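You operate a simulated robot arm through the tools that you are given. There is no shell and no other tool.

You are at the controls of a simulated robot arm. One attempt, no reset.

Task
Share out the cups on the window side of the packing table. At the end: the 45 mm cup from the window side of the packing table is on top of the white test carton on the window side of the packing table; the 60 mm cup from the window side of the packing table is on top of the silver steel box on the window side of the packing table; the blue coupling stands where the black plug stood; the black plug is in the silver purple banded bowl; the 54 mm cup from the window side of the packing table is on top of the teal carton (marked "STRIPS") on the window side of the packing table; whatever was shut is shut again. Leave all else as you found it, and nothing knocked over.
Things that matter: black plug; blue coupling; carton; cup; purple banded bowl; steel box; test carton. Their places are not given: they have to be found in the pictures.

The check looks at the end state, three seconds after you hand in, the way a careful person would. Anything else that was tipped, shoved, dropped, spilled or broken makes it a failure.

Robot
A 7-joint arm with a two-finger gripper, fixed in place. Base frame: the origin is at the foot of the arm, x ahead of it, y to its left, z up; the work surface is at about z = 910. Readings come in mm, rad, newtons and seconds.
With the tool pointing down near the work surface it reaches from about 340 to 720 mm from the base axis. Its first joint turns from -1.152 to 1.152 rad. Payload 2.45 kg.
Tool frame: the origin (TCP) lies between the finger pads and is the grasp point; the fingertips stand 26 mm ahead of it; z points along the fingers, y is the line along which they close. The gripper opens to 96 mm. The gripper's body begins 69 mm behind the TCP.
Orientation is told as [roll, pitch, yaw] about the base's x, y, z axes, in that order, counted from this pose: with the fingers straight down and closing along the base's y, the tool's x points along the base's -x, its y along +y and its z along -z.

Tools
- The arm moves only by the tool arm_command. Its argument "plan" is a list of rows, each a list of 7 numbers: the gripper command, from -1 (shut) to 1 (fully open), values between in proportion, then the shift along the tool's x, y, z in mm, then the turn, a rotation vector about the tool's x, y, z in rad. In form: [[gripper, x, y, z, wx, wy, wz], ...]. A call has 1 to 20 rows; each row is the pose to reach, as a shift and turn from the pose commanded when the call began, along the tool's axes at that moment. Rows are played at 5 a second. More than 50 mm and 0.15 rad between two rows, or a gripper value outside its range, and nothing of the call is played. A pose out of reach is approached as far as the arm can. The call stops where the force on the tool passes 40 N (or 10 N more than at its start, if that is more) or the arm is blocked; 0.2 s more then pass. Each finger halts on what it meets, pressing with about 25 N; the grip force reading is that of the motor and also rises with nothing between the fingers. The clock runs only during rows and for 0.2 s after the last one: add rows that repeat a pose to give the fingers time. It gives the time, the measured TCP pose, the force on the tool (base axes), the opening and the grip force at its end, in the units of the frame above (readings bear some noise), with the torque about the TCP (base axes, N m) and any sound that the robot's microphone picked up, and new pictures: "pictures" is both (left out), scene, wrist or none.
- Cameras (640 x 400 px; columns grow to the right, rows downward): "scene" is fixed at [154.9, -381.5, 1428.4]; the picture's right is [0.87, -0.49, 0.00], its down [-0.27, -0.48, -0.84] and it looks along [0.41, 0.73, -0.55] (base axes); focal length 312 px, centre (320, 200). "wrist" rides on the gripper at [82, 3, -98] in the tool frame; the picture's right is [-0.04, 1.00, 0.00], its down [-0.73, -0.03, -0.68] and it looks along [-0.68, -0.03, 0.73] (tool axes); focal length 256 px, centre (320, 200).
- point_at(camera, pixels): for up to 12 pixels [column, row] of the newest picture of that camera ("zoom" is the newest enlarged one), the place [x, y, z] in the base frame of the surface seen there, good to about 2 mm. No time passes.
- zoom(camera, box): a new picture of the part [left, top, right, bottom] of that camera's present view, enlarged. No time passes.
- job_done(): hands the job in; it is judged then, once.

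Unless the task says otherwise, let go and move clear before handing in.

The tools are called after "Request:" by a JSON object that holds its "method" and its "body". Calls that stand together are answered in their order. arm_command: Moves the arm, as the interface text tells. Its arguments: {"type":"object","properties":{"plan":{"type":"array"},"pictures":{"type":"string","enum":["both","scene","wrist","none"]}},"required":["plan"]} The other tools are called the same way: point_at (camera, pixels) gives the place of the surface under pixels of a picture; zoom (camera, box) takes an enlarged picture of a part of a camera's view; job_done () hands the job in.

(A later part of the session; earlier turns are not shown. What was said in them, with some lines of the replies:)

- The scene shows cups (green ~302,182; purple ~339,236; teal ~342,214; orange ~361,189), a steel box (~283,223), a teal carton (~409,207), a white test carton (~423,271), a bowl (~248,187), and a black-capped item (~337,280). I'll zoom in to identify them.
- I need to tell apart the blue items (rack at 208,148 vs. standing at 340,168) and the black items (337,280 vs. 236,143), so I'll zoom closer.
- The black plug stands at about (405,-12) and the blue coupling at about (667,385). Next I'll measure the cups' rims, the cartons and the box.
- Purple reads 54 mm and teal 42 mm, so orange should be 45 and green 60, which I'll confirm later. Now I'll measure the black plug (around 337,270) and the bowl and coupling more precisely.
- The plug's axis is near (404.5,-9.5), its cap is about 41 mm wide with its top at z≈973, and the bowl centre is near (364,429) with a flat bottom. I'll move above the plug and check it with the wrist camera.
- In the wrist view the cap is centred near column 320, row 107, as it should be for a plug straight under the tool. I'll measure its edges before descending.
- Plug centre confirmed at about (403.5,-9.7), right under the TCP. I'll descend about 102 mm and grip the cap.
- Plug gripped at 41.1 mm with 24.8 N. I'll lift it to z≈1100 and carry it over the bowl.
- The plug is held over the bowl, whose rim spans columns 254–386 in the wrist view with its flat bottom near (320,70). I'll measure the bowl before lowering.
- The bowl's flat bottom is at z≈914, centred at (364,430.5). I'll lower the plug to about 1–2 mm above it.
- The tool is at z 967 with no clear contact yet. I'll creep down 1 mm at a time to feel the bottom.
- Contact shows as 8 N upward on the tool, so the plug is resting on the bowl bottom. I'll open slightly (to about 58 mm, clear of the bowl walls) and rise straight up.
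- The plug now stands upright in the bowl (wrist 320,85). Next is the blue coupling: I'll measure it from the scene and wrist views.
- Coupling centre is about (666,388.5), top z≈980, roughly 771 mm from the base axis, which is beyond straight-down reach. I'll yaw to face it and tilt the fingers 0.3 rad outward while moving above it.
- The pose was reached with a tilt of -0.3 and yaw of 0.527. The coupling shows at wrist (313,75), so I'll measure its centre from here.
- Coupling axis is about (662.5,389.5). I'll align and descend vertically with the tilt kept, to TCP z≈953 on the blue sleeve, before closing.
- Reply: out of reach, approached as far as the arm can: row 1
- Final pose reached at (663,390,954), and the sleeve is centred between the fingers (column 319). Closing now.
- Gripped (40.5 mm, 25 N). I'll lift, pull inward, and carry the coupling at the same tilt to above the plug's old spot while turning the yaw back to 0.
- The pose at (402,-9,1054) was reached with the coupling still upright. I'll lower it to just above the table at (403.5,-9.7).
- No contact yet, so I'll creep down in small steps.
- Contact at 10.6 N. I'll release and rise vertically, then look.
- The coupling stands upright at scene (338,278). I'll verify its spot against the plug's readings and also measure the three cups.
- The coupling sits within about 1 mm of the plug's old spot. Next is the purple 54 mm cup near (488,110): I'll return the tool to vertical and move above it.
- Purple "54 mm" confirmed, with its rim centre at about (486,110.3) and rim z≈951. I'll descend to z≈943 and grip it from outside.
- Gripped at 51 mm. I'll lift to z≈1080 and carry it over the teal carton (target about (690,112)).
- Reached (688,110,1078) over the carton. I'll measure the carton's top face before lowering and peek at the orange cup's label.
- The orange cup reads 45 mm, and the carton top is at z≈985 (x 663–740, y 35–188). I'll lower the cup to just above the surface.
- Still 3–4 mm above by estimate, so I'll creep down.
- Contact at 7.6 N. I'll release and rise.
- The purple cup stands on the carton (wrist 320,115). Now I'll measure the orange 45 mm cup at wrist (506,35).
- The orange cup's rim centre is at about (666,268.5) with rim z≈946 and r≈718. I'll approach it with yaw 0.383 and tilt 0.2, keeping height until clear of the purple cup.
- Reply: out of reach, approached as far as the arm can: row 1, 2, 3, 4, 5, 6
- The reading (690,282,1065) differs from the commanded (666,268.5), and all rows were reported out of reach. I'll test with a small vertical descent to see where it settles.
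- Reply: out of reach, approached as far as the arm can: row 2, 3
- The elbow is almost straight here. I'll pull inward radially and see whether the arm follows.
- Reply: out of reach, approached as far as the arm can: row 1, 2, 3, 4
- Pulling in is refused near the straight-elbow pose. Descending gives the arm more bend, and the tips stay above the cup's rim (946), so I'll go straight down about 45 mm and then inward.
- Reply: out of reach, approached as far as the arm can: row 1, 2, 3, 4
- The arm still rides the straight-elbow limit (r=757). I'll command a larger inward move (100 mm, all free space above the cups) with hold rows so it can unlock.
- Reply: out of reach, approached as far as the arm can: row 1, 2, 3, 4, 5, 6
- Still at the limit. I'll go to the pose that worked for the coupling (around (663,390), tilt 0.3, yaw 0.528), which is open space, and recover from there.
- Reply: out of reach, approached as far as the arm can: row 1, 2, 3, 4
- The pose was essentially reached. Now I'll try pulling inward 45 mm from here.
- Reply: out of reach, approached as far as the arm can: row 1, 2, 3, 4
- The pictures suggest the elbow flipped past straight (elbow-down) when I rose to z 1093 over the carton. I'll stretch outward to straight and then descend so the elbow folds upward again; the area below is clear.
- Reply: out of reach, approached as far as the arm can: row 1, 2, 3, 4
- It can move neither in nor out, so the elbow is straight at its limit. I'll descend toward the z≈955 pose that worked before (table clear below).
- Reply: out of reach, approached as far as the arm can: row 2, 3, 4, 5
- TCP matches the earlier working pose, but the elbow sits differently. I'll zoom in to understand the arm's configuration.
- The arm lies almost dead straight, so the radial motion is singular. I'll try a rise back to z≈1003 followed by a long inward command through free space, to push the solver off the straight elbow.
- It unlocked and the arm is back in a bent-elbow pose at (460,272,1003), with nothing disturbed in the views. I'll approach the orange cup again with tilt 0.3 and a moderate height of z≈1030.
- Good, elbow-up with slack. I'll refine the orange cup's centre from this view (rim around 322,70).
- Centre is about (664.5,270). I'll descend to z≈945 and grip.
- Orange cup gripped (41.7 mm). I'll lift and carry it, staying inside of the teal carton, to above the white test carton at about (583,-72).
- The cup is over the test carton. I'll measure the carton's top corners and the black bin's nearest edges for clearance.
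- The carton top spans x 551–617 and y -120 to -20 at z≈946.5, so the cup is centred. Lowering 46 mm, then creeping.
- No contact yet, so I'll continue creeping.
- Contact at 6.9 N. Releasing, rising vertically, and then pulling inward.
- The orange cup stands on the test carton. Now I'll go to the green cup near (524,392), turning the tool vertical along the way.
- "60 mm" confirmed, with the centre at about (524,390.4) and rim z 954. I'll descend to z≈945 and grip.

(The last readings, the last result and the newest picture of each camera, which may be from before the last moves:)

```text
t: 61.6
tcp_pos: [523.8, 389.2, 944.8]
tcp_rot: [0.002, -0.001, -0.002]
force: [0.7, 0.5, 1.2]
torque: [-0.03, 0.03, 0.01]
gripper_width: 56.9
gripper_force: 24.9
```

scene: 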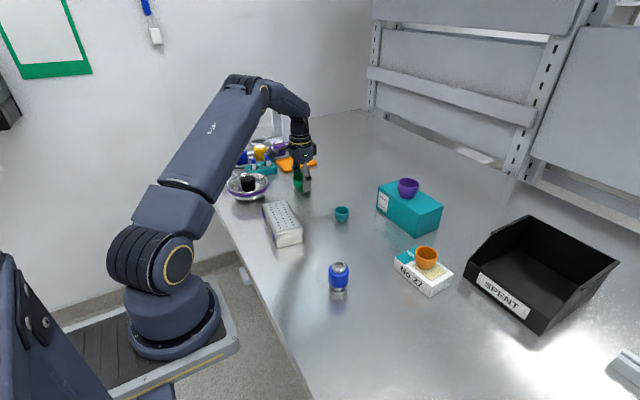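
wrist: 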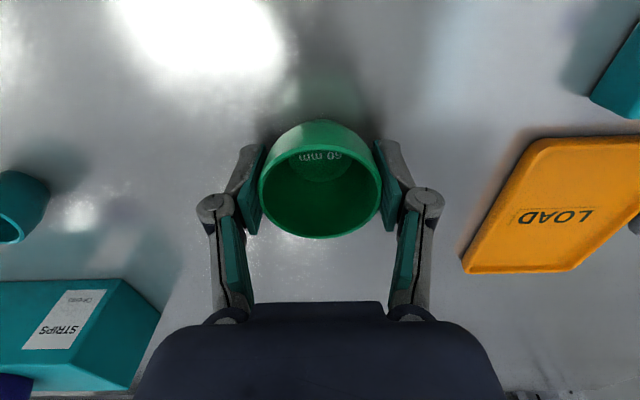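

Gripped at 56.9 mm. Lifting to z≈1070 and moving over the steel box, around (381,222).

Request:
{"method": "arm_command", "body": {"plan": [[-1, 0, 0, -15, 0, 0, 0], [-1, 0, 0, -50, 0, 0, 0], [-1, 0, 0, -90, 0, 0, 0], [-1, 0, 0, -125, 0, 0, 0], [-1, 28.6, -33.5, -125, 0, 0, 0], [-1, 57.2, -67, -125, 0, 0, 0], [-1, 85.8, -100.5, -125, 0, 0, 0], [-1, 114.4, -134, -125, 0, 0, 0], [-1, 143, -168, -125, 0, 0, 0], [-1, 143, -168, -125, 0, 0, 0]]}}

```text
t: 63.8
tcp_pos: [380.7, 221.6, 1069.6]
tcp_rot: [0.001, -0.001, -0.002]
force: [0.0, -0.8, -1.1]
torque: [-0.03, -0.01, 0.01]
gripper_width: 57.1
gripper_force: 24.7
```

scene: 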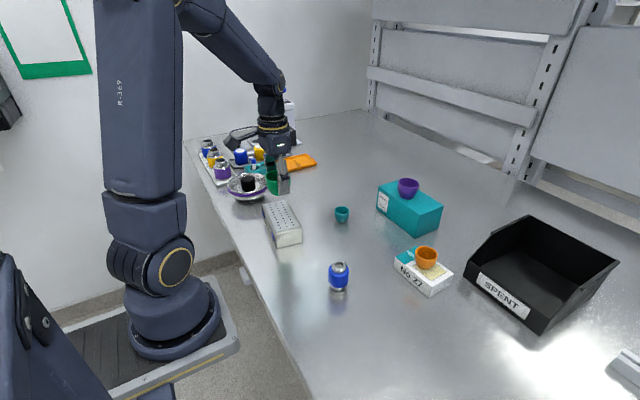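
wrist: 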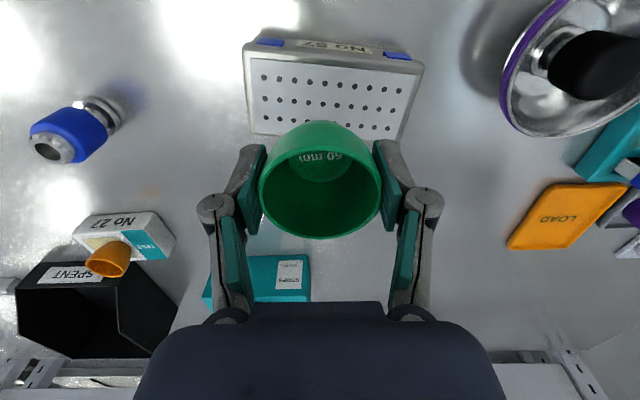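

Request:
{"method": "point_at", "body": {"camera": "wrist", "pixels": [[248, 62], [420, 76], [253, 132], [402, 140], [250, 95], [335, 85], [335, 110], [270, 120]]}}

Request:
{"method": "point_at", "body": {"camera": "scene", "pixels": [[262, 206], [285, 201], [275, 237], [302, 232], [281, 218], [270, 215], [290, 225]]}}

```text
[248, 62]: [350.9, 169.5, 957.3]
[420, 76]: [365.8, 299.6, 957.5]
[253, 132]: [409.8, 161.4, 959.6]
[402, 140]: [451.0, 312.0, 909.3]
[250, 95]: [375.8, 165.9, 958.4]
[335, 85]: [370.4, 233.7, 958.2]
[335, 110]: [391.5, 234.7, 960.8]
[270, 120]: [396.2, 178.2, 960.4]
```

```text
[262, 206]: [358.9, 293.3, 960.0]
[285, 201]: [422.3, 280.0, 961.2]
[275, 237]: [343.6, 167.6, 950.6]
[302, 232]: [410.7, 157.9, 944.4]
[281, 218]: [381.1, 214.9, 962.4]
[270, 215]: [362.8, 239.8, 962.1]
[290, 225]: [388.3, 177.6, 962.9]
```

The box top is at z≈961, centred at about (386,226). Lowering to about 4 mm above.

Request:
{"method": "arm_command", "body": {"plan": [[-1, -5, 4, 30, 0, 0, 0], [-1, -5, 4, 55, 0, 0, 0], [-1, -5, 4, 70, 0, 0, 0], [-1, -5, 4, 70, 0, 0, 0]]}}

Request:
{"method": "arm_command", "body": {"plan": [[-1, 0, 0, 1, 0, 0, 0], [-1, 0, 0, 2, 0, 0, 0], [-1, 0, 0, 2, 0, 0, 0]], "pictures": "none"}}

```text
t: 64.8
tcp_pos: [387.2, 225.2, 999.4]
tcp_rot: [0.001, -0.001, -0.002]
force: [-0.8, -0.4, -0.3]
torque: [0.02, -0.04, 0.02]
gripper_width: 56.9
gripper_force: 25.3
```

scene: 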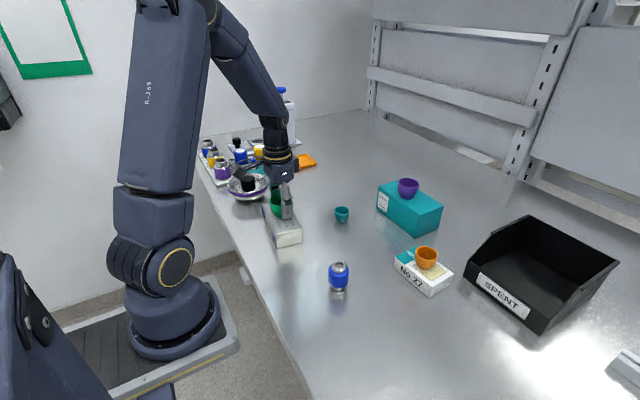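
wrist: 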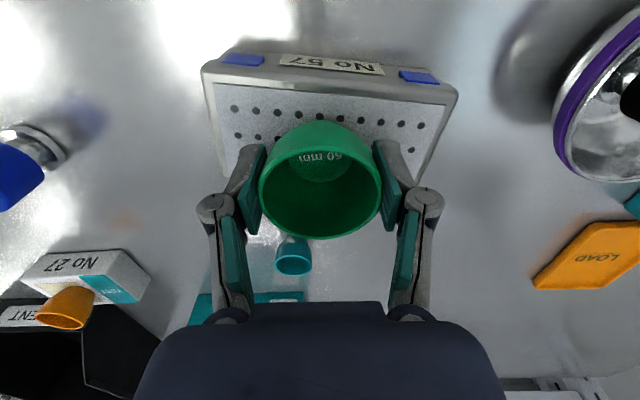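

```text
t: 65.6
tcp_pos: [386.5, 225.4, 997.8]
tcp_rot: [0.0, -0.001, -0.002]
force: [-0.5, 0.7, -0.5]
torque: [-0.05, -0.04, 0.03]
gripper_width: 57.0
gripper_force: 24.6
```

Request:
{"method": "arm_command", "body": {"plan": [[-1, 0, 0, 0.7, 0, 0, 0], [-1, 0, 0, 1.2, 0, 0, 0], [-1, 0, 0, 1.2, 0, 0, 0]], "pictures": "none"}}

```text
t: 66.4
tcp_pos: [385.7, 225.4, 996.9]
tcp_rot: [-0.001, 0.0, -0.002]
force: [-0.2, 0.2, -0.6]
torque: [-0.02, -0.05, 0.01]
gripper_width: 57.1
gripper_force: 25.5
```

Request:
{"method": "arm_command", "body": {"plan": [[-1, 0, 0, 0.7, 0, 0, 0], [-1, 0, 0, 1, 0, 0, 0], [-1, 0, 0, 1, 0, 0, 0]], "pictures": "none"}}

```text
t: 67.2
tcp_pos: [386.1, 225.9, 994.5]
tcp_rot: [0.001, 0.0, -0.003]
force: [-0.6, -1.1, -0.1]
torque: [0.0, 0.01, 0.0]
gripper_width: 57.0
gripper_force: 24.9
```

Request:
{"method": "arm_command", "body": {"plan": [[-1, 0, 0, 0.5, 0, 0, 0], [-1, 0, 0, 0.8, 0, 0, 0], [-1, 0, 0, 0.8, 0, 0, 0]], "pictures": "none"}}

```text
t: 68.0
tcp_pos: [386.0, 225.8, 994.1]
tcp_rot: [0.002, -0.002, -0.003]
force: [-1.9, 0.0, 12.1]
torque: [-0.11, 0.04, -0.02]
gripper_width: 56.8
gripper_force: 25.0
```

Contact at 12 N. Releasing to about 86 mm and rising.

Request:
{"method": "arm_command", "body": {"plan": [[0.4, 0, 0, -0.6, 0, 0, 0], [0.7, 0, 0, -0.6, 0, 0, 0], [0.8, 0, 0, -0.6, 0, 0, 0], [0.8, 0, 0, -0.6, 0, 0, 0], [0.8, 0, 0, -20, 0, 0, 0], [0.8, 0, 0, -55, 0, 0, 0], [0.8, 0, 0, -95, 0, 0, 0], [0.8, 0, 0, -130, 0, 0, 0], [0.8, 0, 0, -130, 0, 0, 0]]}}

```text
t: 70.0
tcp_pos: [385.7, 226.3, 1125.1]
tcp_rot: [0.003, -0.001, 0.001]
force: [-0.1, 1.2, 1.1]
torque: [0.03, -0.01, 0.02]
gripper_width: 86.3
gripper_force: 0.1
```

scene: 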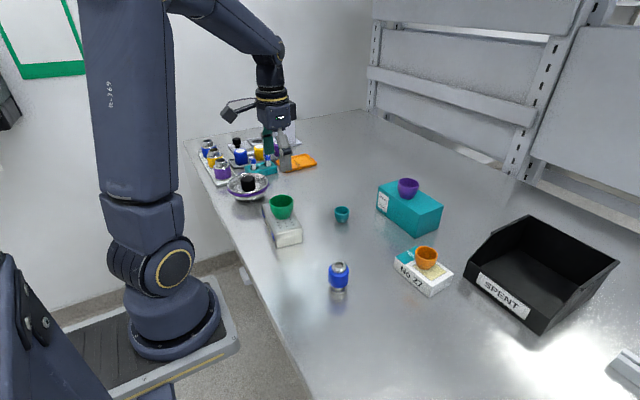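
wrist: 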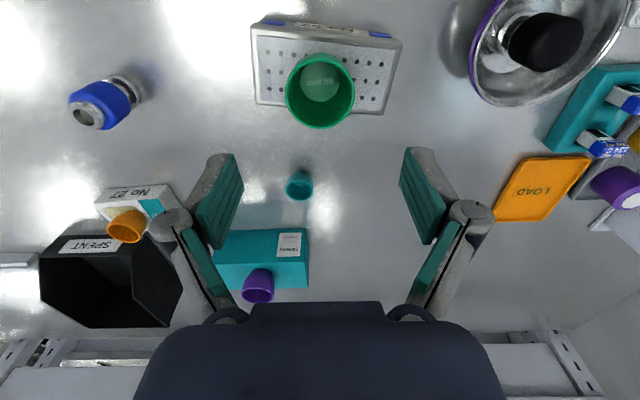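

All placements appear done. I'll zoom in for a final check of every item.

Request:
{"method": "zoom", "body": {"camera": "scene", "box": [190, 130, 340, 260]}}

Request:
{"method": "zoom", "body": {"camera": "scene", "box": [310, 165, 470, 305]}}

Request:
{"method": "point_at", "body": {"camera": "scene", "pixels": [[378, 186], [440, 208], [415, 214], [450, 273], [430, 288], [337, 295], [227, 184], [247, 192], [276, 236], [262, 207]]}}

```text
3.08 times, centred on (265, 195) of scene
```

zoom: 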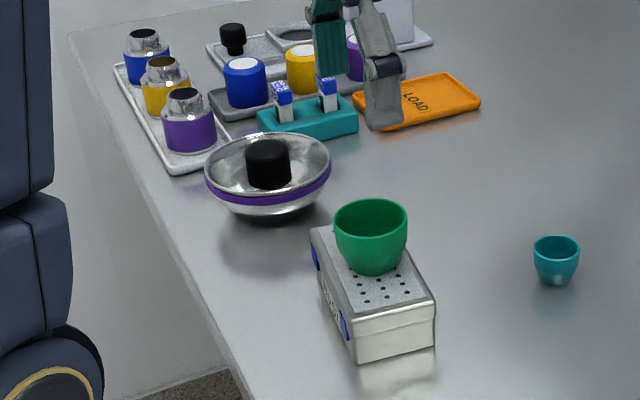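

```text
2.86 times, centred on (390, 235) of scene
```

zoom: 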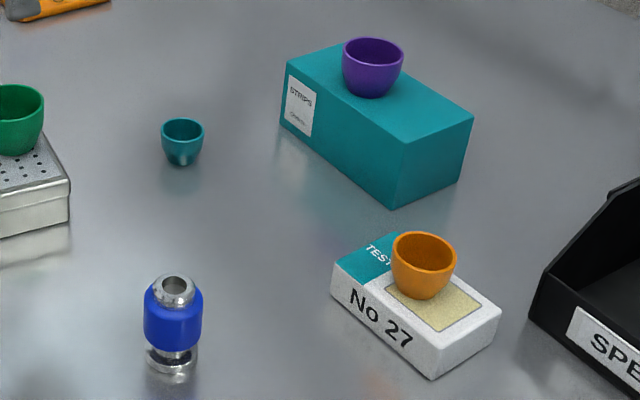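

```text
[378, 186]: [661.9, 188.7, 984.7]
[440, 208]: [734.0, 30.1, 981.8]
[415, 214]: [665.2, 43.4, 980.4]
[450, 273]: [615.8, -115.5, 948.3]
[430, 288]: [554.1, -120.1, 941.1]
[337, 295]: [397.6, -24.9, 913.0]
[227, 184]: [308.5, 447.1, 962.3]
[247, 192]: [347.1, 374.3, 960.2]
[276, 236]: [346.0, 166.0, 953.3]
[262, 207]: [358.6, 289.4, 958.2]
```

The zooms show every item in its place, and the boxes and bowl have not shifted (all readings within about 2–3 mm of the start). The gripper is open and clear at z≈1125, and the steel box stayed shut, so I'm handing in.

Request:
{"method": "job_done", "body": {}}

```text
The job is handed in.
```

The job is handed in, and the last pictures showed every item where it was asked for, with nothing knocked over.

- **45 mm cup (orange):** on top of the white test carton.
- **60 mm cup (green):** on top of the silver steel box.
- **54 mm cup (purple):** on top of the teal "STRIPS" carton.
- **Black plug:** standing upright in the silver purple-banded bowl.
- **Blue coupling:** standing where the plug stood, within a few millimetres.

I read the size printed inside each of those cups; the fourth, the teal 42 mm one, was left alone. The steel box was shut at the start and was never opened. The cartons, box and bowl read within about 3 mm of their starting places.

On the way to the orange cup the arm stretched nearly straight and would not pull back in for several moves. I freed it by moving it through clear space, with no contact readings and nothing visibly disturbed.
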